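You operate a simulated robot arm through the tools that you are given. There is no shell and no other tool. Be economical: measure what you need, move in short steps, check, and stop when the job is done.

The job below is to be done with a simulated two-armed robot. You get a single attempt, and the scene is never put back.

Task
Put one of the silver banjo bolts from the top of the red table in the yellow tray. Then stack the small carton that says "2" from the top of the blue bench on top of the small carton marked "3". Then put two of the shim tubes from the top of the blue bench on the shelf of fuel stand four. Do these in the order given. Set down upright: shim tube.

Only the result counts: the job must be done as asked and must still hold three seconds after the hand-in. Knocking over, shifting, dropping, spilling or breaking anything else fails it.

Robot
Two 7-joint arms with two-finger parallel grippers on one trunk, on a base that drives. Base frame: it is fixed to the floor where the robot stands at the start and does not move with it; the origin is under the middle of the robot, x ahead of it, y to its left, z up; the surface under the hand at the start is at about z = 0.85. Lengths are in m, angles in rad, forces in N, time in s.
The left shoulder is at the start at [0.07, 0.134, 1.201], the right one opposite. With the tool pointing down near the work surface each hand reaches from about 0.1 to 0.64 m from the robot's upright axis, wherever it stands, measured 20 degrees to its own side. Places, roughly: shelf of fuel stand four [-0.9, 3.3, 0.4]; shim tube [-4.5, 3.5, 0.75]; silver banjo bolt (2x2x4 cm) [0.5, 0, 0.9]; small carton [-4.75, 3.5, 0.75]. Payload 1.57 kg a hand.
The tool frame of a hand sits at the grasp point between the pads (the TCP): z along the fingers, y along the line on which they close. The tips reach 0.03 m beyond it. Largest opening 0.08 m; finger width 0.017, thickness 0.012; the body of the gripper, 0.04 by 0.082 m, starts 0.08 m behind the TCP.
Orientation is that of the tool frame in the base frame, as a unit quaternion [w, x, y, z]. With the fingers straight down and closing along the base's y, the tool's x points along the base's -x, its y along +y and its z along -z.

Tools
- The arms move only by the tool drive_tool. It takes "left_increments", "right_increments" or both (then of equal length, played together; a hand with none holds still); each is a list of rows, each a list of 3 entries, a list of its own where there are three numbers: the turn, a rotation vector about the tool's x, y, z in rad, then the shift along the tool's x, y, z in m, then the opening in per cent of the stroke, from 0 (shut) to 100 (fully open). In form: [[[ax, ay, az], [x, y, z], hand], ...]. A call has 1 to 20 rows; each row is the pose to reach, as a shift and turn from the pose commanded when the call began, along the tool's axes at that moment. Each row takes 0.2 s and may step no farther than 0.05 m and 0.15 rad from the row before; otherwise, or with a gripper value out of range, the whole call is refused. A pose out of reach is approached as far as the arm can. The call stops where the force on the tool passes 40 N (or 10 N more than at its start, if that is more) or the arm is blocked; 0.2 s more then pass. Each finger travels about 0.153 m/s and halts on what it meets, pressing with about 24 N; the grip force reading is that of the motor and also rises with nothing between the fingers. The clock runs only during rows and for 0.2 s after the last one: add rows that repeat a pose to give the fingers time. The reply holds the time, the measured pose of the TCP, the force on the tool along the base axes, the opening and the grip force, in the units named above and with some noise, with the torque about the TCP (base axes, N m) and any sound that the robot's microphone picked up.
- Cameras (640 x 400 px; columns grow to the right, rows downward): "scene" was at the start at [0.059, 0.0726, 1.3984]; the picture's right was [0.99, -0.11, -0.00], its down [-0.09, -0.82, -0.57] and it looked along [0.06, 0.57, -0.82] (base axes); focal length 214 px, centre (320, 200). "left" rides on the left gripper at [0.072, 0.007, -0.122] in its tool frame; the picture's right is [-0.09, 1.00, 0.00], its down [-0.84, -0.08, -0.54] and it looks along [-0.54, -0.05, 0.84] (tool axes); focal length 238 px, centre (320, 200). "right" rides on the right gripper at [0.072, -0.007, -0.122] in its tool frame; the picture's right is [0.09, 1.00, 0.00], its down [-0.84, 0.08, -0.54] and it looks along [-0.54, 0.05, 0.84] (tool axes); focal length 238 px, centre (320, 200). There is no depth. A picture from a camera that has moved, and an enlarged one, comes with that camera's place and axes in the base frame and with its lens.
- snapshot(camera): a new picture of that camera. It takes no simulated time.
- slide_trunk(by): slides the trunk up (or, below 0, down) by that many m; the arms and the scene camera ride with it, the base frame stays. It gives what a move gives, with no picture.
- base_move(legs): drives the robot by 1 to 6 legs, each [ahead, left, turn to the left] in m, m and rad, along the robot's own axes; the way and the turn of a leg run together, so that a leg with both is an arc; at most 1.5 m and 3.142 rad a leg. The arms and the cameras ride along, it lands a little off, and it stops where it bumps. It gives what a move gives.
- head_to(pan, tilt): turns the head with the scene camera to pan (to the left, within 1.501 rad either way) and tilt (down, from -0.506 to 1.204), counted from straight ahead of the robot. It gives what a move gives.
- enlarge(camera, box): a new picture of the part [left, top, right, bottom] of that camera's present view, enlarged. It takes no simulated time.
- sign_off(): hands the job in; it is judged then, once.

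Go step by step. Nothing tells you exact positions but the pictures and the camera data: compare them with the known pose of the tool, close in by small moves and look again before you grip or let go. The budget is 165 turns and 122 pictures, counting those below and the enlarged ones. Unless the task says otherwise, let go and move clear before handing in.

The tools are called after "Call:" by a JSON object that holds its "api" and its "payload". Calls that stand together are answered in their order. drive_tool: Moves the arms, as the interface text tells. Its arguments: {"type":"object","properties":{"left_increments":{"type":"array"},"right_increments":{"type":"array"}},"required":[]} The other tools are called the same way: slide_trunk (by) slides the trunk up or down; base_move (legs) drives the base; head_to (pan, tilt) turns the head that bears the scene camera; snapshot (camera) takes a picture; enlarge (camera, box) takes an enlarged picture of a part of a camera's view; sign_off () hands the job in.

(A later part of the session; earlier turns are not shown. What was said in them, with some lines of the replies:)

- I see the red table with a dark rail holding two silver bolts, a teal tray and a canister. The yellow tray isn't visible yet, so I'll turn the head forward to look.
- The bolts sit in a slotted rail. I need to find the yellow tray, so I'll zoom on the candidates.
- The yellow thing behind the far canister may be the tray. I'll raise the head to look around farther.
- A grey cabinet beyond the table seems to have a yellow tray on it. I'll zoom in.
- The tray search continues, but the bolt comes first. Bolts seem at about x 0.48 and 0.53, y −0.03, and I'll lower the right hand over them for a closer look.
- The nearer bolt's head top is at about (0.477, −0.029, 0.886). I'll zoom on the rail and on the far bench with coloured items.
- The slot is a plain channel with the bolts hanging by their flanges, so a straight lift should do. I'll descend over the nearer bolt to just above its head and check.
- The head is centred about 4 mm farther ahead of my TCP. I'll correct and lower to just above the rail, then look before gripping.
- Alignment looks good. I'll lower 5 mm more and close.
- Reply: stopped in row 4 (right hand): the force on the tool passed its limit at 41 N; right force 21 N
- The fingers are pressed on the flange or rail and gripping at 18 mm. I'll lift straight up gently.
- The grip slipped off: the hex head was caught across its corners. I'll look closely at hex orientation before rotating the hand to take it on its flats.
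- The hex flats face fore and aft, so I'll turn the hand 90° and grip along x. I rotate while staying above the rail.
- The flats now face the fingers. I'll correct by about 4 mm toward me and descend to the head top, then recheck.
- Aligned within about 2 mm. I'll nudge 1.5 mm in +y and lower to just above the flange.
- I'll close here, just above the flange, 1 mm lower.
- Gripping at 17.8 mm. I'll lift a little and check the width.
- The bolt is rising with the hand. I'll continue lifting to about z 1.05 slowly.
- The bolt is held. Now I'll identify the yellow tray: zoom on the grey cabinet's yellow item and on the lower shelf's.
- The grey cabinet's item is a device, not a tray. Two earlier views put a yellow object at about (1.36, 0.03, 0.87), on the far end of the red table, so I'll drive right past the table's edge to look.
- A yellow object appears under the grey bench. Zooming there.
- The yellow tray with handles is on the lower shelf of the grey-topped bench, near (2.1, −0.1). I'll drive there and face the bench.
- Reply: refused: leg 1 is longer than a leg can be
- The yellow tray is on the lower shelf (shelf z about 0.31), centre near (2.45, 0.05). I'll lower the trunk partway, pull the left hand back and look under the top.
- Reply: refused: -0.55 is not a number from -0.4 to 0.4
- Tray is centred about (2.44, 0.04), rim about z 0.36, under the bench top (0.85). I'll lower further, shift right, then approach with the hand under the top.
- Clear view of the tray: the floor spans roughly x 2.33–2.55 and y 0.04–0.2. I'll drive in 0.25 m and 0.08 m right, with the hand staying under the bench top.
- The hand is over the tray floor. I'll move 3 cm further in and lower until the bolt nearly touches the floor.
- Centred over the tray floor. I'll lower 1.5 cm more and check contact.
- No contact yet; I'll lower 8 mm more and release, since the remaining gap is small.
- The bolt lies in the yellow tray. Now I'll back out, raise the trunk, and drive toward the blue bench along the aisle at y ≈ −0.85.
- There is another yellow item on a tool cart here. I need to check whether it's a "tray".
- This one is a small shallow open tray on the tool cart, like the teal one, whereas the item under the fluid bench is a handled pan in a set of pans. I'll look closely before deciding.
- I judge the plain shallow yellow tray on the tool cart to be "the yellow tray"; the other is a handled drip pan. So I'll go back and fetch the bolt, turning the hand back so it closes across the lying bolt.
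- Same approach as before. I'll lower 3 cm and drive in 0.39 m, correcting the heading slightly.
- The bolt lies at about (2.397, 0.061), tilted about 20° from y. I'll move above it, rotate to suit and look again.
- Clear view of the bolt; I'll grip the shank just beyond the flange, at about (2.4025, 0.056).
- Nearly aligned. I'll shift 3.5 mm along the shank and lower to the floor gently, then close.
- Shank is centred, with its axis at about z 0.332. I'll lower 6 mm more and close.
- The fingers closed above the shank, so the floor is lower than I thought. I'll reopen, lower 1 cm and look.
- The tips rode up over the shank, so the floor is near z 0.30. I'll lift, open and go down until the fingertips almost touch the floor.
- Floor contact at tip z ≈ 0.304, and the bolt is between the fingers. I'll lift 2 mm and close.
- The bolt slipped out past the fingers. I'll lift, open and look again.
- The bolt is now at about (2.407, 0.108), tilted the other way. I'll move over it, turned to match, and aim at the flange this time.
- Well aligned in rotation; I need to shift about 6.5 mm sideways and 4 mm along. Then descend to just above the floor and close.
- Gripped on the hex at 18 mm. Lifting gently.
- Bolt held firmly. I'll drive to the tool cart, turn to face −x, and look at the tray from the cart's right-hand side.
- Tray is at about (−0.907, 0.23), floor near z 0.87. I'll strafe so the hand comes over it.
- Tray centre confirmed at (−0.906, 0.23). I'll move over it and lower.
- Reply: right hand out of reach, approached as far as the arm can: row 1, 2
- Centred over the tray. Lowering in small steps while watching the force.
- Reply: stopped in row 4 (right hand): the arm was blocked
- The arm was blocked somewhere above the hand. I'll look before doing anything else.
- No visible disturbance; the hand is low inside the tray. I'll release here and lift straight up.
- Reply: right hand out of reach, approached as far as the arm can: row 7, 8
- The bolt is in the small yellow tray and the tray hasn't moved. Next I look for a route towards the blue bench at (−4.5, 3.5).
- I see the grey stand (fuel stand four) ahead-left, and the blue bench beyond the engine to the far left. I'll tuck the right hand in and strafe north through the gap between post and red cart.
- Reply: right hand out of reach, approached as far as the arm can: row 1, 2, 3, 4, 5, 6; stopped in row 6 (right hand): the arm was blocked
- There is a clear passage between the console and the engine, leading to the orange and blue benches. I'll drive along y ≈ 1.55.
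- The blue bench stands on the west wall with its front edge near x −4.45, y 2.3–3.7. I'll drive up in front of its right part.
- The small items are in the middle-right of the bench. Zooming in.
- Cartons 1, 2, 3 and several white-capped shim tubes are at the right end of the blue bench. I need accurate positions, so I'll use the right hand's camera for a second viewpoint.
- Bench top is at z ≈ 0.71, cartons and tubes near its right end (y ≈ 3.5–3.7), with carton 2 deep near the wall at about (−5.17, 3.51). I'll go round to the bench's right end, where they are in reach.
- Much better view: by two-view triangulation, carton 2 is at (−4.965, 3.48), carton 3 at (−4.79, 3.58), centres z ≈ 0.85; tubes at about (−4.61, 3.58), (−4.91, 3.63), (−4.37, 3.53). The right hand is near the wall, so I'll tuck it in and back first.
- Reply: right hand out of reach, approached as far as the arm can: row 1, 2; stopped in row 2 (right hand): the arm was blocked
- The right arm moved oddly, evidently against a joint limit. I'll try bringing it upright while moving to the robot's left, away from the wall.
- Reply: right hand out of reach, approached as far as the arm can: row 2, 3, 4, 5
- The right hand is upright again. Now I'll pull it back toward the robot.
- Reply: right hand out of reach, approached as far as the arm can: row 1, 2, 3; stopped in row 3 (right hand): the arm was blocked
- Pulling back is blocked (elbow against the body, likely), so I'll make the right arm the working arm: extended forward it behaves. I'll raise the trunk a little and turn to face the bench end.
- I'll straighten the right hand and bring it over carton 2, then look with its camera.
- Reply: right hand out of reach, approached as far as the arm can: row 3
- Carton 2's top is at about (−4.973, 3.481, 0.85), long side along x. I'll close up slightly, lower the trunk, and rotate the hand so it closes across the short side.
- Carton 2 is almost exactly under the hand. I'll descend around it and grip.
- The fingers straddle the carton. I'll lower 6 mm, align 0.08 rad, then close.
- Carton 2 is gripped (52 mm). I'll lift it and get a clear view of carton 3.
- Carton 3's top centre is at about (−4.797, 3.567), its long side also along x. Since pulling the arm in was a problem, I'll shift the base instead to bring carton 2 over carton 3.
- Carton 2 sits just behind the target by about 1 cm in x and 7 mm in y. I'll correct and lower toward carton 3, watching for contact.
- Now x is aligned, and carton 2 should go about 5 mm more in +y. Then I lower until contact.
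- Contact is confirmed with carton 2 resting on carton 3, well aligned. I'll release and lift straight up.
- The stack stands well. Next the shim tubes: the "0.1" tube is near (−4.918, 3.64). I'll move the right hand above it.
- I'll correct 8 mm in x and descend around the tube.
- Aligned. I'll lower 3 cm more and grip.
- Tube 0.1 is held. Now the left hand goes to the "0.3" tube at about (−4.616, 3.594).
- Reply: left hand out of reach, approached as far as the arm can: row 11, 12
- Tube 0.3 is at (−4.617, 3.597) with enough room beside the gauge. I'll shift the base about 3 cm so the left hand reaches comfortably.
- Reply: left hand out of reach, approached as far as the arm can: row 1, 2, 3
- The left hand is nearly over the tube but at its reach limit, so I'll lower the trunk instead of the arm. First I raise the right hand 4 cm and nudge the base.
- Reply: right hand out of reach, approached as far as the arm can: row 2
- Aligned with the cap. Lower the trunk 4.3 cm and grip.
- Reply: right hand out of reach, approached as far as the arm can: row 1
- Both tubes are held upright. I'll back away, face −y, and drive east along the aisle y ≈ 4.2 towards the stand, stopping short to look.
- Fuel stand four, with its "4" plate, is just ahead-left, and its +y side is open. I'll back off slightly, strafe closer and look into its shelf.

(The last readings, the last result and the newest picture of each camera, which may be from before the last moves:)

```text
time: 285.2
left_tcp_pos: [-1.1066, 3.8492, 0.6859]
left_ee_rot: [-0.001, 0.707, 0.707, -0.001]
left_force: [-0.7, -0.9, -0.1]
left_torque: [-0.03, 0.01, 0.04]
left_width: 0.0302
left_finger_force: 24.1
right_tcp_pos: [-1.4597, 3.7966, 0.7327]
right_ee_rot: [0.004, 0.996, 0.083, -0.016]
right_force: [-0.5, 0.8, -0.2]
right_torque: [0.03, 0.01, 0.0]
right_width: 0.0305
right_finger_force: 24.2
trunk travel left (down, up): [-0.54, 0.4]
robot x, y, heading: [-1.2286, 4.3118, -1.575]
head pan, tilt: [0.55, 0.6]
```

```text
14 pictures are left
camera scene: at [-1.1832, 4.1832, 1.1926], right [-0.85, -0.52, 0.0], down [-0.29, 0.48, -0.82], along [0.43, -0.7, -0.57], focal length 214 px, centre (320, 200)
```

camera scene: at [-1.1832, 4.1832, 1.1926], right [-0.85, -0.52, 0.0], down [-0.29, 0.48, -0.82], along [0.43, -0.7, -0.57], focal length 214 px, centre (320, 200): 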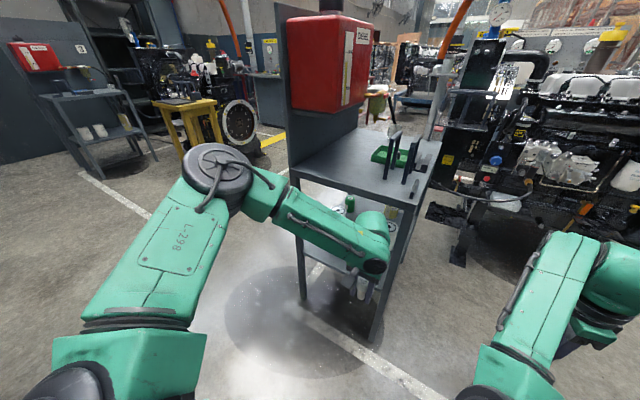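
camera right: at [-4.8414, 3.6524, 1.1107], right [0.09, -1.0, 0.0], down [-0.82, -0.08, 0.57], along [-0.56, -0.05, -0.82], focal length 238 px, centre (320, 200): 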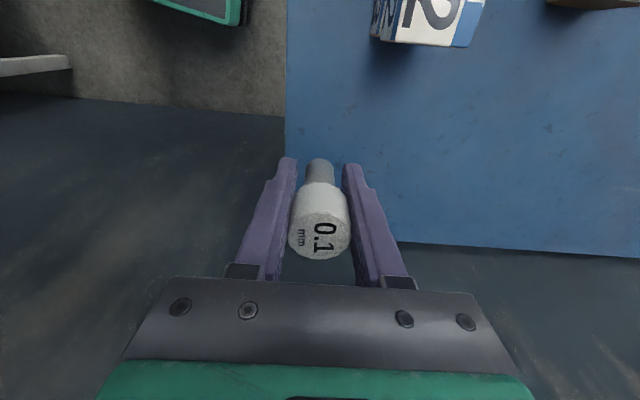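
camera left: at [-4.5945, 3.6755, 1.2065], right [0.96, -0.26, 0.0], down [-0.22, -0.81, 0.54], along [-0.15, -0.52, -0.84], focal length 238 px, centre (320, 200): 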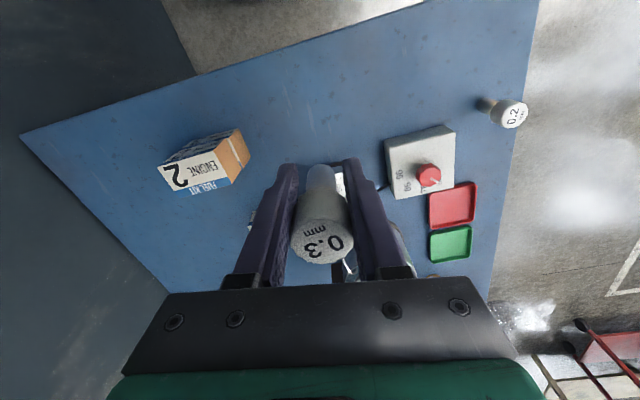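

The stand's open short side faces me; it spans x −1.16…−0.73 with its edge at y ≈ 3.64. I'll lower further and move the left hand in front of it to view the lower shelf.

Call:
{"api": "base_move", "payload": {"legs": [[0, 0.2, 0]]}}

Call:
{"api": "slide_trunk", "payload": {"by": -0.17}}

Call:
{"api": "snapshot", "payload": {"camera": "left"}}

Call:
{"api": "head_to", "payload": {"pan": 0.2, "tilt": 0.5}}

Call:
{"api": "snapshot", "payload": {"camera": "scene"}}

```text
time: 286.8
left_tcp_pos: [-0.9058, 3.8491, 0.6849]
left_ee_rot: [-0.001, 0.708, 0.706, -0.003]
left_force: [0.1, -0.5, -1.2]
left_torque: [0.01, 0.03, -0.01]
left_width: 0.0303
left_finger_force: 24.3
right_tcp_pos: [-1.2596, 3.7966, 0.7318]
right_ee_rot: [0.005, 0.996, 0.083, -0.016]
right_force: [0.1, 0.9, -1.2]
right_torque: [-0.02, 0.01, -0.03]
right_width: 0.0303
right_finger_force: 24.1
trunk travel left (down, up): [-0.54, 0.4]
robot x, y, heading: [-1.0299, 4.3036, -1.576]
head pan, tilt: [0.55, 0.6]
```

```text
time: 288.7
left_tcp_pos: [-0.9054, 3.8489, 0.516]
left_ee_rot: [-0.001, 0.708, 0.706, -0.002]
left_force: [1.0, 1.0, -0.8]
left_torque: [0.01, 0.01, -0.01]
left_width: 0.0303
left_finger_force: 24.3
right_tcp_pos: [-1.2589, 3.7944, 0.5627]
right_ee_rot: [0.004, 0.997, 0.081, -0.016]
right_force: [0.2, 0.4, 0.1]
right_torque: [0.0, 0.0, -0.04]
right_width: 0.0301
right_finger_force: 24.2
trunk travel left (down, up): [-0.37, 0.57]
robot x, y, heading: [-1.0266, 4.3083, -1.576]
head pan, tilt: [0.55, 0.6]
```

```text
13 pictures are left
camera left: at [-0.8987, 3.9208, 0.6367], right [1.0, -0.09, 0.0], down [-0.08, -0.84, 0.54], along [-0.05, -0.54, -0.84], focal length 238 px, centre (320, 200)
```

left: 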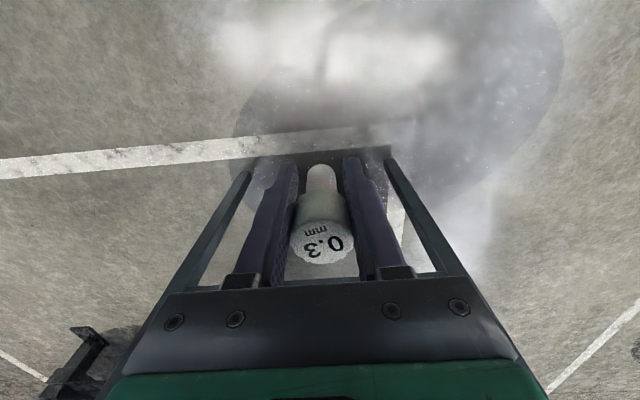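

```text
time: 289.5
left_tcp_pos: [-0.9044, 3.8494, 0.5159]
left_ee_rot: [0.0, 0.708, 0.706, -0.002]
left_force: [-0.2, 0.3, -1.1]
left_torque: [-0.03, -0.01, 0.01]
left_width: 0.0303
left_finger_force: 24.3
right_tcp_pos: [-1.259, 3.7963, 0.5626]
right_ee_rot: [0.005, 0.996, 0.083, -0.016]
right_force: [0.4, -0.1, -0.6]
right_torque: [-0.02, 0.01, 0.01]
right_width: 0.0302
right_finger_force: 24.2
trunk travel left (down, up): [-0.37, 0.57]
robot x, y, heading: [-1.0305, 4.307, -1.573]
head pan, tilt: [0.201, 0.499]
```

```text
12 pictures are left
camera scene: at [-1.0107, 4.1688, 1.0316], right [-0.98, -0.2, 0.0], down [-0.09, 0.47, -0.88], along [0.17, -0.86, -0.48], focal length 214 px, centre (320, 200)
```

scene: 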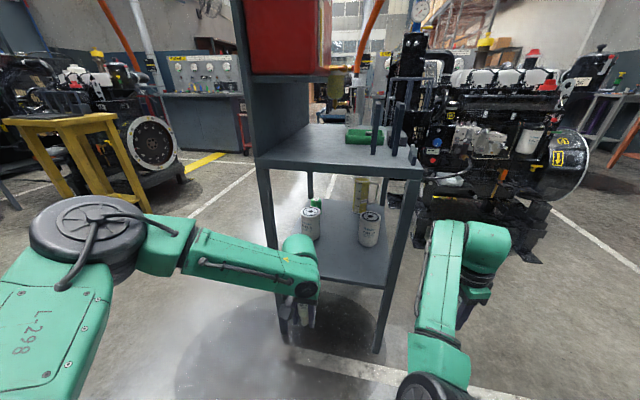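

The lower shelf (z ≈ 0.40) is free near its front, with canisters further back at y ≈ 3.42. The left forearm angles out, so I'll bring the left tube in at about (−1.02, 3.57) by driving the base.

Call:
{"api": "slide_trunk", "payload": {"by": -0.03}}

Call:
{"api": "base_move", "payload": {"legs": [[0, -0.115, 0], [0.17, 0, 0]]}}

Call:
{"api": "snapshot", "payload": {"camera": "scene"}}

```text
time: 290.3
left_tcp_pos: [-0.9067, 3.8491, 0.486]
left_ee_rot: [-0.001, 0.709, 0.706, -0.001]
left_force: [0.5, -0.5, -0.7]
left_torque: [-0.02, 0.03, 0.02]
left_width: 0.0302
left_finger_force: 24.1
right_tcp_pos: [-1.2603, 3.7966, 0.5343]
right_ee_rot: [0.005, 0.996, 0.083, -0.016]
right_force: [-0.3, 0.3, -1.2]
right_torque: [0.05, -0.02, 0.0]
right_width: 0.0302
right_finger_force: 24.1
trunk travel left (down, up): [-0.34, 0.6]
robot x, y, heading: [-1.0279, 4.3052, -1.572]
head pan, tilt: [0.201, 0.499]
```

```text
time: 292.6
left_tcp_pos: [-1.0217, 3.6788, 0.4846]
left_ee_rot: [-0.001, 0.709, 0.706, -0.002]
left_force: [-0.1, -0.2, -0.8]
left_torque: [-0.01, 0.0, -0.03]
left_width: 0.0302
left_finger_force: 24.0
right_tcp_pos: [-1.3754, 3.6252, 0.532]
right_ee_rot: [0.004, 0.996, 0.082, -0.017]
right_force: [0.2, -0.5, -0.4]
right_torque: [-0.04, -0.01, 0.01]
right_width: 0.0301
right_finger_force: 24.2
trunk travel left (down, up): [-0.34, 0.6]
robot x, y, heading: [-1.1482, 4.1398, -1.578]
head pan, tilt: [0.201, 0.499]
```

```text
11 pictures are left
camera scene: at [-1.1269, 3.9976, 1.0015], right [-0.98, -0.19, 0.0], down [-0.09, 0.47, -0.88], along [0.17, -0.86, -0.48], focal length 214 px, centre (320, 200)
```

scene: 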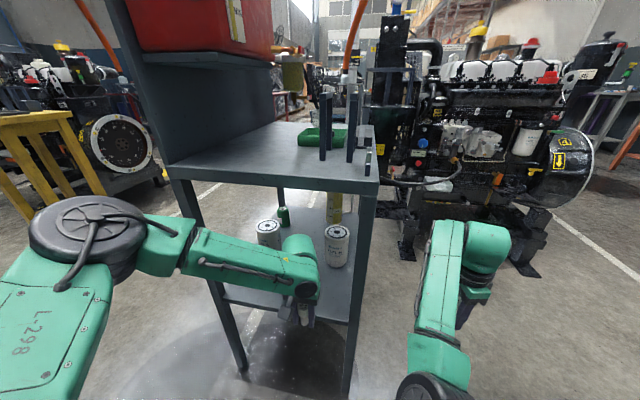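

The left forearm would graze the stand's leg this way. I'll back up, turn the robot about 0.35 rad so the forearm trails outward, and come in again.

Call:
{"api": "base_move", "payload": {"legs": [[-0.2, 0, 0], [0, 0, 0.35], [-0.053, -0.15, 0], [0.2355, -0.084, 0]]}}

Call:
{"api": "snapshot", "payload": {"camera": "scene"}}

```text
time: 297.7
left_tcp_pos: [-1.0295, 3.697, 0.4853]
left_ee_rot: [0.0, 0.576, 0.818, -0.001]
left_force: [-1.1, -0.6, -0.7]
left_torque: [0.01, 0.0, 0.03]
left_width: 0.0302
left_finger_force: 23.7
right_tcp_pos: [-1.3452, 3.5257, 0.5317]
right_ee_rot: [0.007, 0.967, 0.254, -0.015]
right_force: [0.6, 0.1, -0.8]
right_torque: [-0.01, 0.03, 0.01]
right_width: 0.0303
right_finger_force: 24.1
trunk travel left (down, up): [-0.34, 0.6]
robot x, y, heading: [-1.3023, 4.0841, -1.225]
head pan, tilt: [0.201, 0.499]
```

```text
10 pictures are left
camera scene: at [-1.2377, 3.9608, 1.0016], right [-0.85, -0.52, 0.0], down [-0.25, 0.41, -0.88], along [0.46, -0.75, -0.48], focal length 214 px, centre (320, 200)
```

scene: 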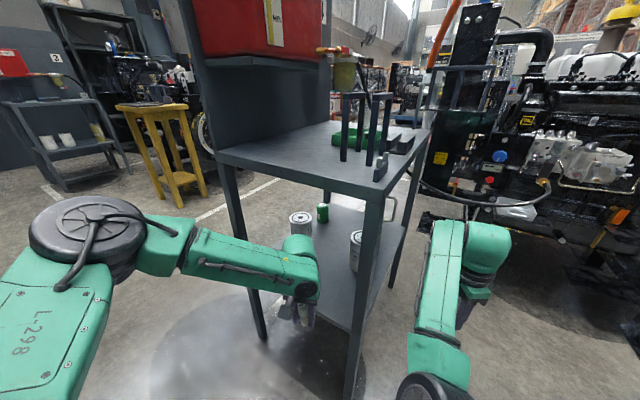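

Now the forearm trails clear of the leg. I'll drive in 12 cm toward −y.

Call:
{"api": "base_move", "payload": {"legs": [[0.121, -0.033, 0]]}}

Call:
{"api": "enlarge", "payload": {"camera": "scene", "box": [180, 140, 440, 400]}}

```text
time: 298.9
left_tcp_pos: [-1.0202, 3.5722, 0.4849]
left_ee_rot: [0.0, 0.575, 0.818, -0.002]
left_force: [-0.4, 0.0, -0.7]
left_torque: [0.03, -0.01, -0.01]
left_width: 0.0304
left_finger_force: 23.6
right_tcp_pos: [-1.3353, 3.4015, 0.5318]
right_ee_rot: [0.007, 0.967, 0.254, -0.016]
right_force: [0.2, 0.1, -0.1]
right_torque: [0.03, -0.01, 0.01]
right_width: 0.0303
right_finger_force: 24.0
trunk travel left (down, up): [-0.34, 0.6]
robot x, y, heading: [-1.2904, 3.9605, -1.22]
head pan, tilt: [0.201, 0.499]
```

```text
1.54 times, centred on (310, 270) of scene
camera zoom: at [-1.2282, 3.8362, 1.0015], right [-0.85, -0.52, 0.0], down [-0.25, 0.41, -0.88], along [0.46, -0.75, -0.48], focal length 330 px, centre (335, 92)
```

zoom: 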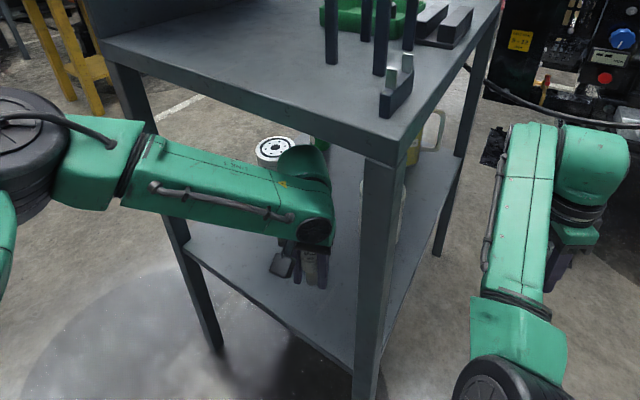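

The tube is over the shelf's front part. I'll lower with the arm in small steps until contact.

Call:
{"api": "drive_tool", "payload": {"left_increments": [[[0, 0, 0], [0, 0, 0.006], 0], [[0, 0, 0], [0, 0, 0.012], 0], [[0, 0, 0], [0, 0, 0.017], 0], [[0, 0, 0], [0, 0, 0.017], 0]]}}

Call:
{"api": "snapshot", "payload": {"camera": "left"}}

```text
time: 299.9
left_tcp_pos: [-1.0169, 3.5781, 0.4736]
left_ee_rot: [0.0, 0.575, 0.818, -0.003]
left_force: [-0.5, -0.2, -1.0]
left_torque: [0.01, -0.05, 0.02]
left_width: 0.0303
left_finger_force: 24.0
left hand out of reach, approached as far as the arm can: row 2, 3, 4
right_tcp_pos: [-1.3358, 3.4014, 0.5328]
right_ee_rot: [0.007, 0.967, 0.253, -0.016]
right_force: [-0.6, -0.6, -2.4]
right_torque: [-0.01, -0.03, 0.04]
right_width: 0.0303
right_finger_force: 23.9
trunk travel left (down, up): [-0.34, 0.6]
robot x, y, heading: [-1.292, 3.9599, -1.224]
head pan, tilt: [0.201, 0.499]
```

```text
8 pictures are left
camera left: at [-1.0351, 3.6489, 0.5937], right [0.97, 0.25, 0.0], down [0.21, -0.81, 0.54], along [0.13, -0.53, -0.84], focal length 238 px, centre (320, 200)
```

left: 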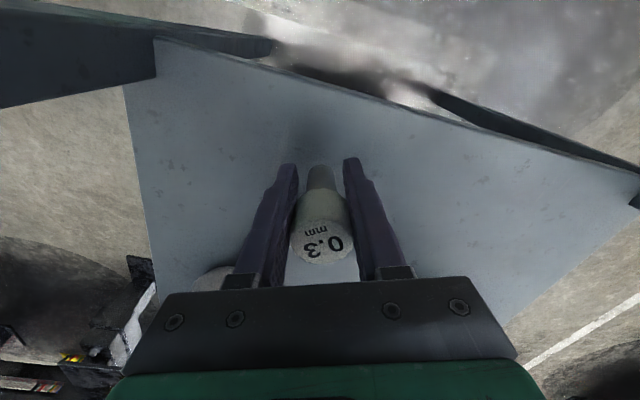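

The tube is well inside the shelf edge. I'll lower by the trunk in small steps, watching the left hand's force.

Call:
{"api": "slide_trunk", "payload": {"by": -0.01}}

Call:
{"api": "slide_trunk", "payload": {"by": -0.004}}

```text
time: 300.5
left_tcp_pos: [-1.017, 3.5791, 0.4624]
left_ee_rot: [0.0, 0.575, 0.818, -0.003]
left_force: [-0.1, 0.1, 0.0]
left_torque: [0.03, -0.02, -0.03]
left_width: 0.0303
left_finger_force: 24.3
right_tcp_pos: [-1.336, 3.4014, 0.5228]
right_ee_rot: [0.008, 0.967, 0.253, -0.016]
right_force: [0.3, 0.2, -0.5]
right_torque: [0.03, 0.01, -0.03]
right_width: 0.0302
right_finger_force: 23.6
trunk travel left (down, up): [-0.33, 0.61]
robot x, y, heading: [-1.2966, 3.9619, -1.223]
head pan, tilt: [0.201, 0.499]
```

```text
time: 301.1
left_tcp_pos: [-1.0167, 3.5784, 0.4592]
left_ee_rot: [0.001, 0.575, 0.818, -0.003]
left_force: [-0.3, 0.1, -0.6]
left_torque: [0.0, 0.01, 0.0]
left_width: 0.0302
left_finger_force: 23.7
right_tcp_pos: [-1.3361, 3.4029, 0.5187]
right_ee_rot: [0.008, 0.967, 0.255, -0.015]
right_force: [-0.8, -0.1, 0.2]
right_torque: [-0.01, -0.01, -0.01]
right_width: 0.0304
right_finger_force: 24.3
trunk travel left (down, up): [-0.326, 0.614]
robot x, y, heading: [-1.2926, 3.9616, -1.226]
head pan, tilt: [0.201, 0.499]
```

Call:
{"api": "slide_trunk", "payload": {"by": -0.004}}

Call:
{"api": "slide_trunk", "payload": {"by": -0.003}}

Call:
{"api": "slide_trunk", "payload": {"by": -0.003}}

```text
time: 301.6
left_tcp_pos: [-1.0161, 3.5785, 0.4574]
left_ee_rot: [0.002, 0.575, 0.818, -0.004]
left_force: [0.7, 2.8, 17.7]
left_torque: [-0.03, -0.11, 0.02]
left_width: 0.0302
left_finger_force: 24.0
right_tcp_pos: [-1.3356, 3.4019, 0.5167]
right_ee_rot: [0.008, 0.967, 0.253, -0.016]
right_force: [0.6, 1.1, 0.0]
right_torque: [-0.01, 0.0, 0.03]
right_width: 0.0303
right_finger_force: 24.0
trunk travel left (down, up): [-0.322, 0.618]
robot x, y, heading: [-1.2906, 3.9638, -1.226]
head pan, tilt: [0.201, 0.499]
```

```text
time: 302.1
left_tcp_pos: [-1.0183, 3.5781, 0.4553]
left_ee_rot: [0.004, 0.575, 0.818, -0.005]
left_force: [3.8, -0.3, 31.3]
left_torque: [-0.21, -0.14, 0.01]
left_width: 0.0303
left_finger_force: 23.6
right_tcp_pos: [-1.3365, 3.4032, 0.5144]
right_ee_rot: [0.009, 0.967, 0.254, -0.015]
right_force: [0.2, 0.1, -0.8]
right_torque: [0.02, 0.03, -0.03]
right_width: 0.0301
right_finger_force: 24.0
trunk travel left (down, up): [-0.319, 0.621]
robot x, y, heading: [-1.2947, 3.9591, -1.223]
head pan, tilt: [0.201, 0.499]
```

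```text
time: 302.5
left_tcp_pos: [-1.0173, 3.5764, 0.4567]
left_ee_rot: [0.005, 0.575, 0.818, -0.008]
left_force: [-0.3, 2.3, 17.6]
left_torque: [-0.01, -0.01, -0.03]
left_width: 0.0304
left_finger_force: 24.3
right_tcp_pos: [-1.3365, 3.4017, 0.5107]
right_ee_rot: [0.009, 0.967, 0.254, -0.016]
right_force: [-0.5, -0.3, -0.5]
right_torque: [-0.04, -0.01, -0.01]
right_width: 0.0302
right_finger_force: 24.0
trunk travel left (down, up): [-0.318, 0.622]
robot x, y, heading: [-1.2903, 3.9603, -1.225]
head pan, tilt: [0.201, 0.499]
stopped: the force on the tool passed its limit at 45 N (the readings are from after the stop); the commanded pose is now the measured one
```

Contact made. I'll ease off 3 mm, open fully, and retreat straight back with the fingers passing either side of the tube.

Call:
{"api": "slide_trunk", "payload": {"by": 0.003}}

Call:
{"api": "drive_tool", "payload": {"left_increments": [[[0, 0, 0], [0, 0, 0], 45], [[0, 0, 0], [0, 0, 0], 70], [[0, 0, 0], [0, 0, 0], 100], [[0, 0, 0], [0, 0, 0], 100]]}}

Call:
{"api": "snapshot", "payload": {"camera": "left"}}

```text
time: 303.0
left_tcp_pos: [-1.0168, 3.576, 0.4545]
left_ee_rot: [0.003, 0.574, 0.819, -0.004]
left_force: [-0.8, -2.4, 6.0]
left_torque: [-0.11, 0.0, -0.02]
left_width: 0.0305
left_finger_force: 24.3
right_tcp_pos: [-1.3359, 3.4022, 0.5125]
right_ee_rot: [0.008, 0.967, 0.254, -0.016]
right_force: [0.0, 0.0, -0.2]
right_torque: [0.03, 0.04, 0.0]
right_width: 0.0301
right_finger_force: 24.2
trunk travel left (down, up): [-0.321, 0.619]
robot x, y, heading: [-1.2911, 3.963, -1.226]
head pan, tilt: [0.201, 0.499]
```

```text
time: 304.0
left_tcp_pos: [-1.0168, 3.5766, 0.4566]
left_ee_rot: [0.002, 0.575, 0.818, -0.005]
left_force: [0.1, -0.5, -0.1]
left_torque: [0.0, 0.0, -0.04]
left_width: 0.0797
left_finger_force: 0.1
right_tcp_pos: [-1.335, 3.4011, 0.5137]
right_ee_rot: [0.008, 0.967, 0.253, -0.015]
right_force: [-0.1, 0.0, -0.5]
right_torque: [-0.03, -0.01, 0.01]
right_width: 0.0304
right_finger_force: 24.0
trunk travel left (down, up): [-0.321, 0.619]
robot x, y, heading: [-1.2932, 3.9637, -1.223]
head pan, tilt: [0.201, 0.499]
```

```text
7 pictures are left
camera left: at [-1.0348, 3.6477, 0.5762], right [0.97, 0.25, 0.0], down [0.21, -0.81, 0.55], along [0.14, -0.53, -0.84], focal length 238 px, centre (320, 200)
```

left: 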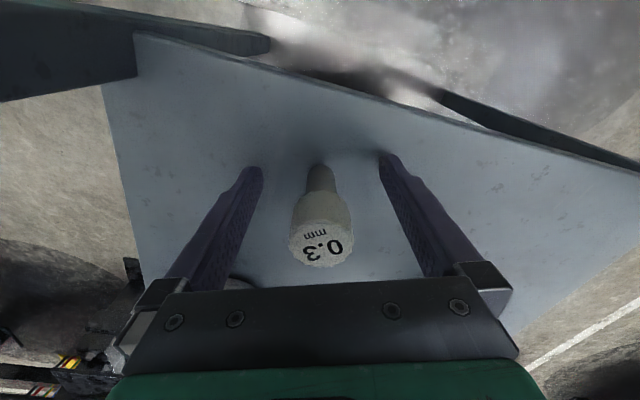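

Tube 0.3 stands upright on the shelf and is free. I'll retreat straight back, then reposition for the right-hand tube, staying well clear of the stand.

Call:
{"api": "base_move", "payload": {"legs": [[-0.2, 0, 0], [0, 0, -0.346], [-0.15, 0, 0], [0, 0.7, 0]]}}

Call:
{"api": "drive_tool", "payload": {"right_increments": [[[0, 0, -0.14], [0, 0, 0], 0], [[0, 0, -0.28], [0, 0, 0], 0], [[0, 0, -0.42], [0, 0, 0], 0], [[0, 0, -0.56], [0, 0, 0], 0], [[0, 0, -0.7], [0, 0, 0], 0], [[0, 0, -0.84], [0, 0, 0], 0], [[0, 0, -0.98], [0, 0, 0], 0], [[0, 0, -1.12], [0, 0, 0], 0], [[0, 0, -1.26], [0, 0, 0], 0], [[0, 0, -1.38], [0, 0, 0], 0]]}}

Call:
{"api": "snapshot", "payload": {"camera": "scene"}}

```text
time: 311.1
left_tcp_pos: [-0.5301, 3.8475, 0.4571]
left_ee_rot: [0.001, 0.705, 0.709, -0.005]
left_force: [-0.2, -1.1, -0.5]
left_torque: [0.0, 0.05, -0.02]
left_width: 0.08
left_finger_force: 0.0
right_tcp_pos: [-0.8897, 3.7901, 0.514]
right_ee_rot: [0.005, 0.996, 0.086, -0.018]
right_force: [0.6, 0.3, -0.5]
right_torque: [0.01, -0.03, 0.01]
right_width: 0.03
right_finger_force: 23.5
trunk travel left (down, up): [-0.321, 0.619]
robot x, y, heading: [-0.6663, 4.304, -1.565]
head pan, tilt: [0.201, 0.499]
```

```text
time: 313.3
left_tcp_pos: [-0.5316, 3.8476, 0.4556]
left_ee_rot: [0.002, 0.705, 0.709, -0.004]
left_force: [-0.1, 0.2, -0.5]
left_torque: [0.01, 0.02, 0.01]
left_width: 0.0798
left_finger_force: 0.0
right_tcp_pos: [-0.8904, 3.7897, 0.5139]
right_ee_rot: [-0.007, 0.712, 0.702, -0.016]
right_force: [0.6, 0.6, -0.6]
right_torque: [0.02, 0.01, 0.03]
right_width: 0.03
right_finger_force: 23.5
trunk travel left (down, up): [-0.321, 0.619]
robot x, y, heading: [-0.6592, 4.303, -1.568]
head pan, tilt: [0.201, 0.499]
```

```text
6 pictures are left
camera scene: at [-0.6429, 4.1649, 0.9825], right [-0.98, -0.2, 0.0], down [-0.1, 0.47, -0.88], along [0.18, -0.86, -0.48], focal length 214 px, centre (320, 200)
```

scene: 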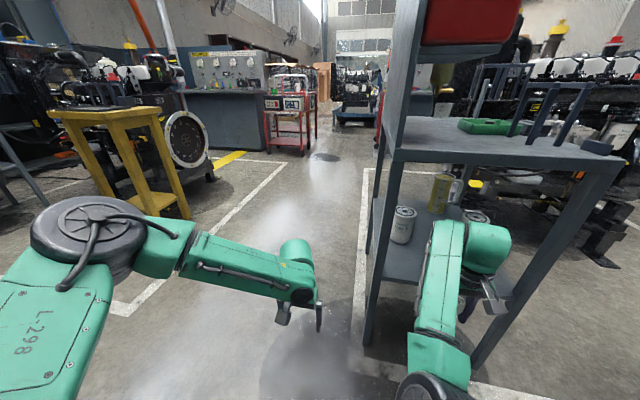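

The right hand now closes along x, so it too can retreat straight back. I'll straighten its 2° tilt, lower to 2 cm above shelf height and drive in 0.22 m.

Call:
{"api": "drive_tool", "payload": {"right_increments": [[[-0.033, 0.0125, 0], [0, 0, 0], 0], [[-0.033, 0.0125, 0], [0, 0, 0], 0]]}}

Call:
{"api": "slide_trunk", "payload": {"by": -0.033}}

Call:
{"api": "base_move", "payload": {"legs": [[0.215, 0.01, 0]]}}

Call:
{"api": "snapshot", "payload": {"camera": "right"}}

```text
time: 313.9
left_tcp_pos: [-0.5295, 3.8484, 0.4557]
left_ee_rot: [0.0, 0.705, 0.709, -0.005]
left_force: [-0.8, 0.1, 0.6]
left_torque: [0.03, 0.01, -0.03]
left_width: 0.0796
left_finger_force: 0.1
right_tcp_pos: [-0.8906, 3.7902, 0.5142]
right_ee_rot: [0.0, 0.714, 0.7, -0.001]
right_force: [-0.9, 0.6, 0.3]
right_torque: [0.0, 0.01, -0.02]
right_width: 0.0305
right_finger_force: 24.2
trunk travel left (down, up): [-0.321, 0.619]
robot x, y, heading: [-0.6653, 4.3034, -1.568]
head pan, tilt: [0.201, 0.499]
```

```text
time: 314.7
left_tcp_pos: [-0.5294, 3.8495, 0.4224]
left_ee_rot: [0.002, 0.705, 0.709, -0.005]
left_force: [-0.5, 0.1, -0.6]
left_torque: [0.02, -0.02, -0.01]
left_width: 0.08
left_finger_force: 0.1
right_tcp_pos: [-0.89, 3.7895, 0.4812]
right_ee_rot: [0.001, 0.714, 0.7, 0.001]
right_force: [-0.2, 0.7, -0.3]
right_torque: [0.01, 0.0, 0.02]
right_width: 0.0301
right_finger_force: 24.2
trunk travel left (down, up): [-0.288, 0.652]
robot x, y, heading: [-0.6642, 4.3029, -1.567]
head pan, tilt: [0.201, 0.499]
```

```text
time: 316.3
left_tcp_pos: [-0.5191, 3.6371, 0.423]
left_ee_rot: [0.002, 0.706, 0.708, -0.005]
left_force: [-0.1, 0.0, 0.7]
left_torque: [0.0, -0.02, 0.01]
left_width: 0.08
left_finger_force: 0.0
right_tcp_pos: [-0.8801, 3.5774, 0.4802]
right_ee_rot: [-0.001, 0.714, 0.7, 0.0]
right_force: [0.1, -1.1, -0.8]
right_torque: [0.0, 0.01, -0.03]
right_width: 0.0301
right_finger_force: 24.6
trunk travel left (down, up): [-0.288, 0.652]
robot x, y, heading: [-0.65, 4.088, -1.57]
head pan, tilt: [0.201, 0.499]
```

```text
5 pictures are left
camera right: at [-0.8852, 3.6503, 0.6014], right [1.0, 0.07, 0.0], down [0.06, -0.84, 0.54], along [0.04, -0.54, -0.84], focal length 238 px, centre (320, 200)
```

right: 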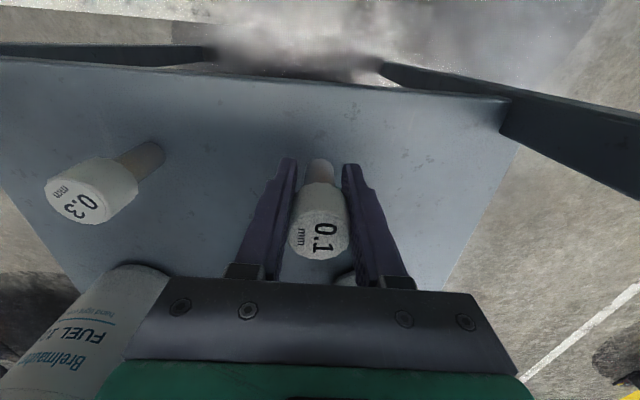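

Both tubes in view: 0.3 standing, 0.1 above the shelf and inside its edges. Lowering by the trunk in small steps.

Call:
{"api": "slide_trunk", "payload": {"by": -0.018}}

Call:
{"api": "slide_trunk", "payload": {"by": -0.004}}

```text
time: 317.0
left_tcp_pos: [-0.5202, 3.6365, 0.4051]
left_ee_rot: [0.001, 0.706, 0.708, -0.005]
left_force: [0.6, -0.1, -0.4]
left_torque: [0.0, -0.03, 0.02]
left_width: 0.0801
left_finger_force: 0.0
right_tcp_pos: [-0.8802, 3.5784, 0.463]
right_ee_rot: [0.0, 0.715, 0.699, -0.001]
right_force: [1.2, 0.6, -0.6]
right_torque: [0.02, 0.01, 0.03]
right_width: 0.0303
right_finger_force: 24.2
trunk travel left (down, up): [-0.27, 0.67]
robot x, y, heading: [-0.6539, 4.0933, -1.567]
head pan, tilt: [0.201, 0.499]
```

```text
time: 317.5
left_tcp_pos: [-0.5199, 3.6373, 0.4013]
left_ee_rot: [0.001, 0.706, 0.708, -0.005]
left_force: [0.4, -0.7, 0.3]
left_torque: [-0.01, -0.01, -0.04]
left_width: 0.08
left_finger_force: 0.1
right_tcp_pos: [-0.881, 3.5785, 0.4596]
right_ee_rot: [0.0, 0.714, 0.7, 0.0]
right_force: [-0.1, 0.7, 0.3]
right_torque: [0.01, -0.01, 0.01]
right_width: 0.0303
right_finger_force: 24.1
trunk travel left (down, up): [-0.266, 0.674]
robot x, y, heading: [-0.6525, 4.0949, -1.568]
head pan, tilt: [0.201, 0.499]
```

Call:
{"api": "slide_trunk", "payload": {"by": -0.003}}

Call:
{"api": "slide_trunk", "payload": {"by": -0.002}}

```text
time: 318.0
left_tcp_pos: [-0.5205, 3.6367, 0.3985]
left_ee_rot: [0.002, 0.706, 0.709, -0.005]
left_force: [0.7, 0.5, 0.8]
left_torque: [-0.01, 0.0, -0.03]
left_width: 0.0801
left_finger_force: 0.0
right_tcp_pos: [-0.8798, 3.5779, 0.457]
right_ee_rot: [0.001, 0.715, 0.699, -0.002]
right_force: [0.0, -0.6, 8.5]
right_torque: [-0.12, 0.01, 0.04]
right_width: 0.0301
right_finger_force: 24.1
trunk travel left (down, up): [-0.263, 0.677]
robot x, y, heading: [-0.6536, 4.0917, -1.571]
head pan, tilt: [0.201, 0.499]
```

```text
time: 318.5
left_tcp_pos: [-0.5205, 3.637, 0.3976]
left_ee_rot: [0.002, 0.706, 0.708, -0.005]
left_force: [0.1, -0.2, -0.3]
left_torque: [0.03, 0.0, -0.02]
left_width: 0.08
left_finger_force: 0.1
right_tcp_pos: [-0.8799, 3.579, 0.4577]
right_ee_rot: [0.001, 0.715, 0.7, -0.004]
right_force: [-2.0, -2.7, 20.9]
right_torque: [-0.22, 0.05, -0.03]
right_width: 0.0301
right_finger_force: 23.5
trunk travel left (down, up): [-0.261, 0.679]
robot x, y, heading: [-0.6506, 4.0889, -1.565]
head pan, tilt: [0.201, 0.499]
```

The tube touches the shelf. I'll ease up 2 mm, open fully and look before retreating.

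Call:
{"api": "slide_trunk", "payload": {"by": 0.002}}

Call:
{"api": "drive_tool", "payload": {"right_increments": [[[0, 0, 0], [0, 0, 0], 45], [[0, 0, 0], [0, 0, 0], 70], [[0, 0, 0], [0, 0, 0], 100], [[0, 0, 0], [0, 0, 0], 100]]}}

Call:
{"api": "snapshot", "payload": {"camera": "right"}}

```text
time: 319.1
left_tcp_pos: [-0.5202, 3.6364, 0.3998]
left_ee_rot: [0.001, 0.706, 0.708, -0.006]
left_force: [-0.7, 0.5, 0.0]
left_torque: [0.0, -0.02, 0.01]
left_width: 0.0797
left_finger_force: 0.1
right_tcp_pos: [-0.8805, 3.5785, 0.4567]
right_ee_rot: [0.002, 0.716, 0.698, -0.001]
right_force: [-2.9, -3.8, 13.9]
right_torque: [-0.29, 0.08, -0.03]
right_width: 0.0299
right_finger_force: 23.9
trunk travel left (down, up): [-0.263, 0.677]
robot x, y, heading: [-0.649, 4.0962, -1.57]
head pan, tilt: [0.201, 0.499]
```

```text
time: 320.1
left_tcp_pos: [-0.5199, 3.6354, 0.3972]
left_ee_rot: [0.001, 0.706, 0.708, -0.006]
left_force: [-0.2, -0.3, 1.3]
left_torque: [0.03, 0.0, 0.02]
left_width: 0.0799
left_finger_force: 0.0
right_tcp_pos: [-0.8807, 3.5788, 0.4548]
right_ee_rot: [0.0, 0.715, 0.699, 0.0]
right_force: [-0.1, 0.3, 0.3]
right_torque: [0.0, 0.0, -0.02]
right_width: 0.0801
right_finger_force: 0.1
trunk travel left (down, up): [-0.263, 0.677]
robot x, y, heading: [-0.6506, 4.0902, -1.568]
head pan, tilt: [0.201, 0.499]
```

```text
4 pictures are left
camera right: at [-0.8853, 3.6506, 0.5765], right [1.0, 0.07, 0.0], down [0.06, -0.84, 0.54], along [0.04, -0.54, -0.84], focal length 238 px, centre (320, 200)
```

right: 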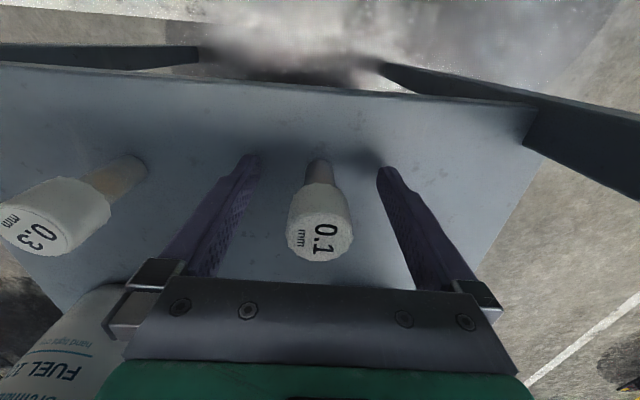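

Both tubes stand upright and free. Retreat straight back, then verify.

Call:
{"api": "base_move", "payload": {"legs": [[-0.22, 0, 0]]}}

Call:
{"api": "snapshot", "payload": {"camera": "scene"}}

```text
time: 321.7
left_tcp_pos: [-0.5197, 3.8538, 0.3988]
left_ee_rot: [0.001, 0.706, 0.708, -0.004]
left_force: [-0.3, -0.1, 0.1]
left_torque: [-0.03, 0.0, 0.02]
left_width: 0.0799
left_finger_force: 0.1
right_tcp_pos: [-0.8812, 3.7967, 0.4556]
right_ee_rot: [0.0, 0.715, 0.699, 0.0]
right_force: [0.0, 0.0, 0.6]
right_torque: [-0.02, 0.01, 0.03]
right_width: 0.0802
right_finger_force: 0.0
trunk travel left (down, up): [-0.263, 0.677]
robot x, y, heading: [-0.6509, 4.3083, -1.572]
head pan, tilt: [0.201, 0.499]
```

```text
3 pictures are left
camera scene: at [-0.6329, 4.1711, 0.9246], right [-0.98, -0.2, 0.0], down [-0.1, 0.47, -0.88], along [0.18, -0.86, -0.48], focal length 214 px, centre (320, 200)
```

scene: 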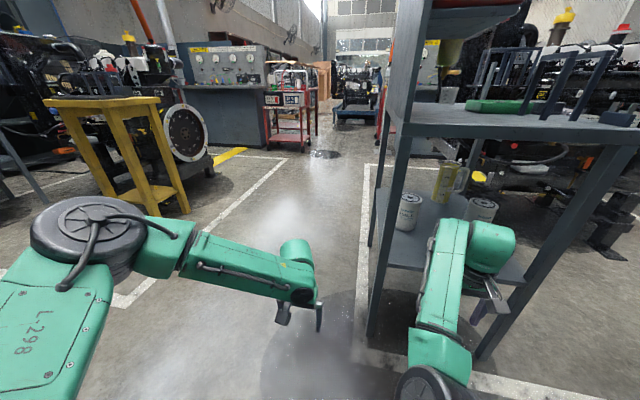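

The arm hides the tubes. I'll sidestep and take one check picture.

Call:
{"api": "base_move", "payload": {"legs": [[-0.03, 0.35, 0]]}}

Call:
{"api": "head_to", "payload": {"pan": -0.5, "tilt": 0.5}}

Call:
{"api": "snapshot", "payload": {"camera": "scene"}}

```text
time: 324.0
left_tcp_pos: [-0.1731, 3.8859, 0.3983]
left_ee_rot: [0.001, 0.707, 0.708, -0.005]
left_force: [-0.8, -0.5, 0.7]
left_torque: [0.0, 0.0, -0.01]
left_width: 0.08
left_finger_force: 0.1
right_tcp_pos: [-0.5328, 3.827, 0.4559]
right_ee_rot: [0.001, 0.716, 0.699, 0.0]
right_force: [-0.1, -0.5, -0.5]
right_torque: [0.02, -0.03, 0.01]
right_width: 0.0801
right_finger_force: 0.0
trunk travel left (down, up): [-0.263, 0.677]
robot x, y, heading: [-0.3033, 4.3449, -1.574]
head pan, tilt: [0.201, 0.499]
```

```text
time: 325.1
left_tcp_pos: [-0.1745, 3.8849, 0.3977]
left_ee_rot: [0.001, 0.707, 0.707, -0.005]
left_force: [-0.2, -0.4, 0.4]
left_torque: [0.03, -0.02, 0.02]
left_width: 0.0803
left_finger_force: 0.0
right_tcp_pos: [-0.5334, 3.8275, 0.4568]
right_ee_rot: [0.0, 0.715, 0.699, 0.0]
right_force: [-0.5, 0.0, 0.4]
right_torque: [-0.02, 0.0, -0.02]
right_width: 0.08
right_finger_force: 0.2
trunk travel left (down, up): [-0.263, 0.677]
robot x, y, heading: [-0.3014, 4.3379, -1.568]
head pan, tilt: [-0.499, 0.499]
```

```text
2 pictures are left
camera scene: at [-0.3478, 4.2105, 0.9245], right [-0.88, 0.48, 0.0], down [0.23, 0.42, -0.88], along [-0.42, -0.77, -0.48], focal length 214 px, centre (320, 200)
```

scene: 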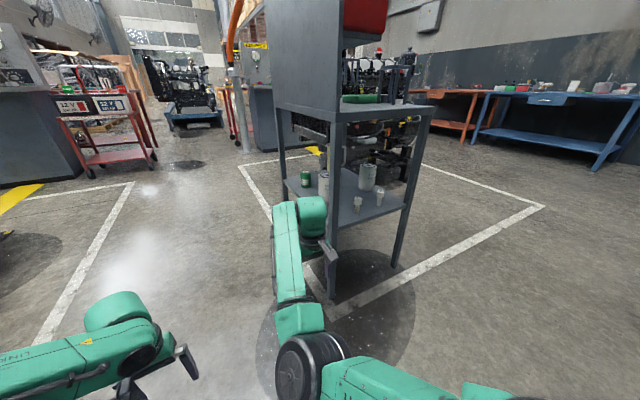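

Both tubes stand upright on the lower shelf of stand four, and both hands are empty and clear. The bolt is in the tray and the cartons are stacked, so I'm handing in.

Call:
{"api": "sign_off", "payload": {}}

```text
The job is handed in.
```

I finished all three steps in order and handed the job in; I don't have the verdict. The main uncertainty is which yellow tray you meant.

- **Bolt:** one silver banjo bolt lies in the small open yellow tray on the red tool cart. I first put it in a handled yellow pan under the fluid bench, then saw the cart tray, judged that to be the one you meant, and moved the bolt there.
- **Cartons:** carton "2" rests on carton "3", aligned to within about 5 mm.
- **Tubes:** shim tubes "0.3" and "0.1" stand upright near the front edge of the lower shelf of fuel stand four.

I saw no other objects disturbed. My first grip on the bolt slipped and it dropped back into its slot. The right arm was later blocked once, out of my view, while lowering into the cart tray; the tray did not move.
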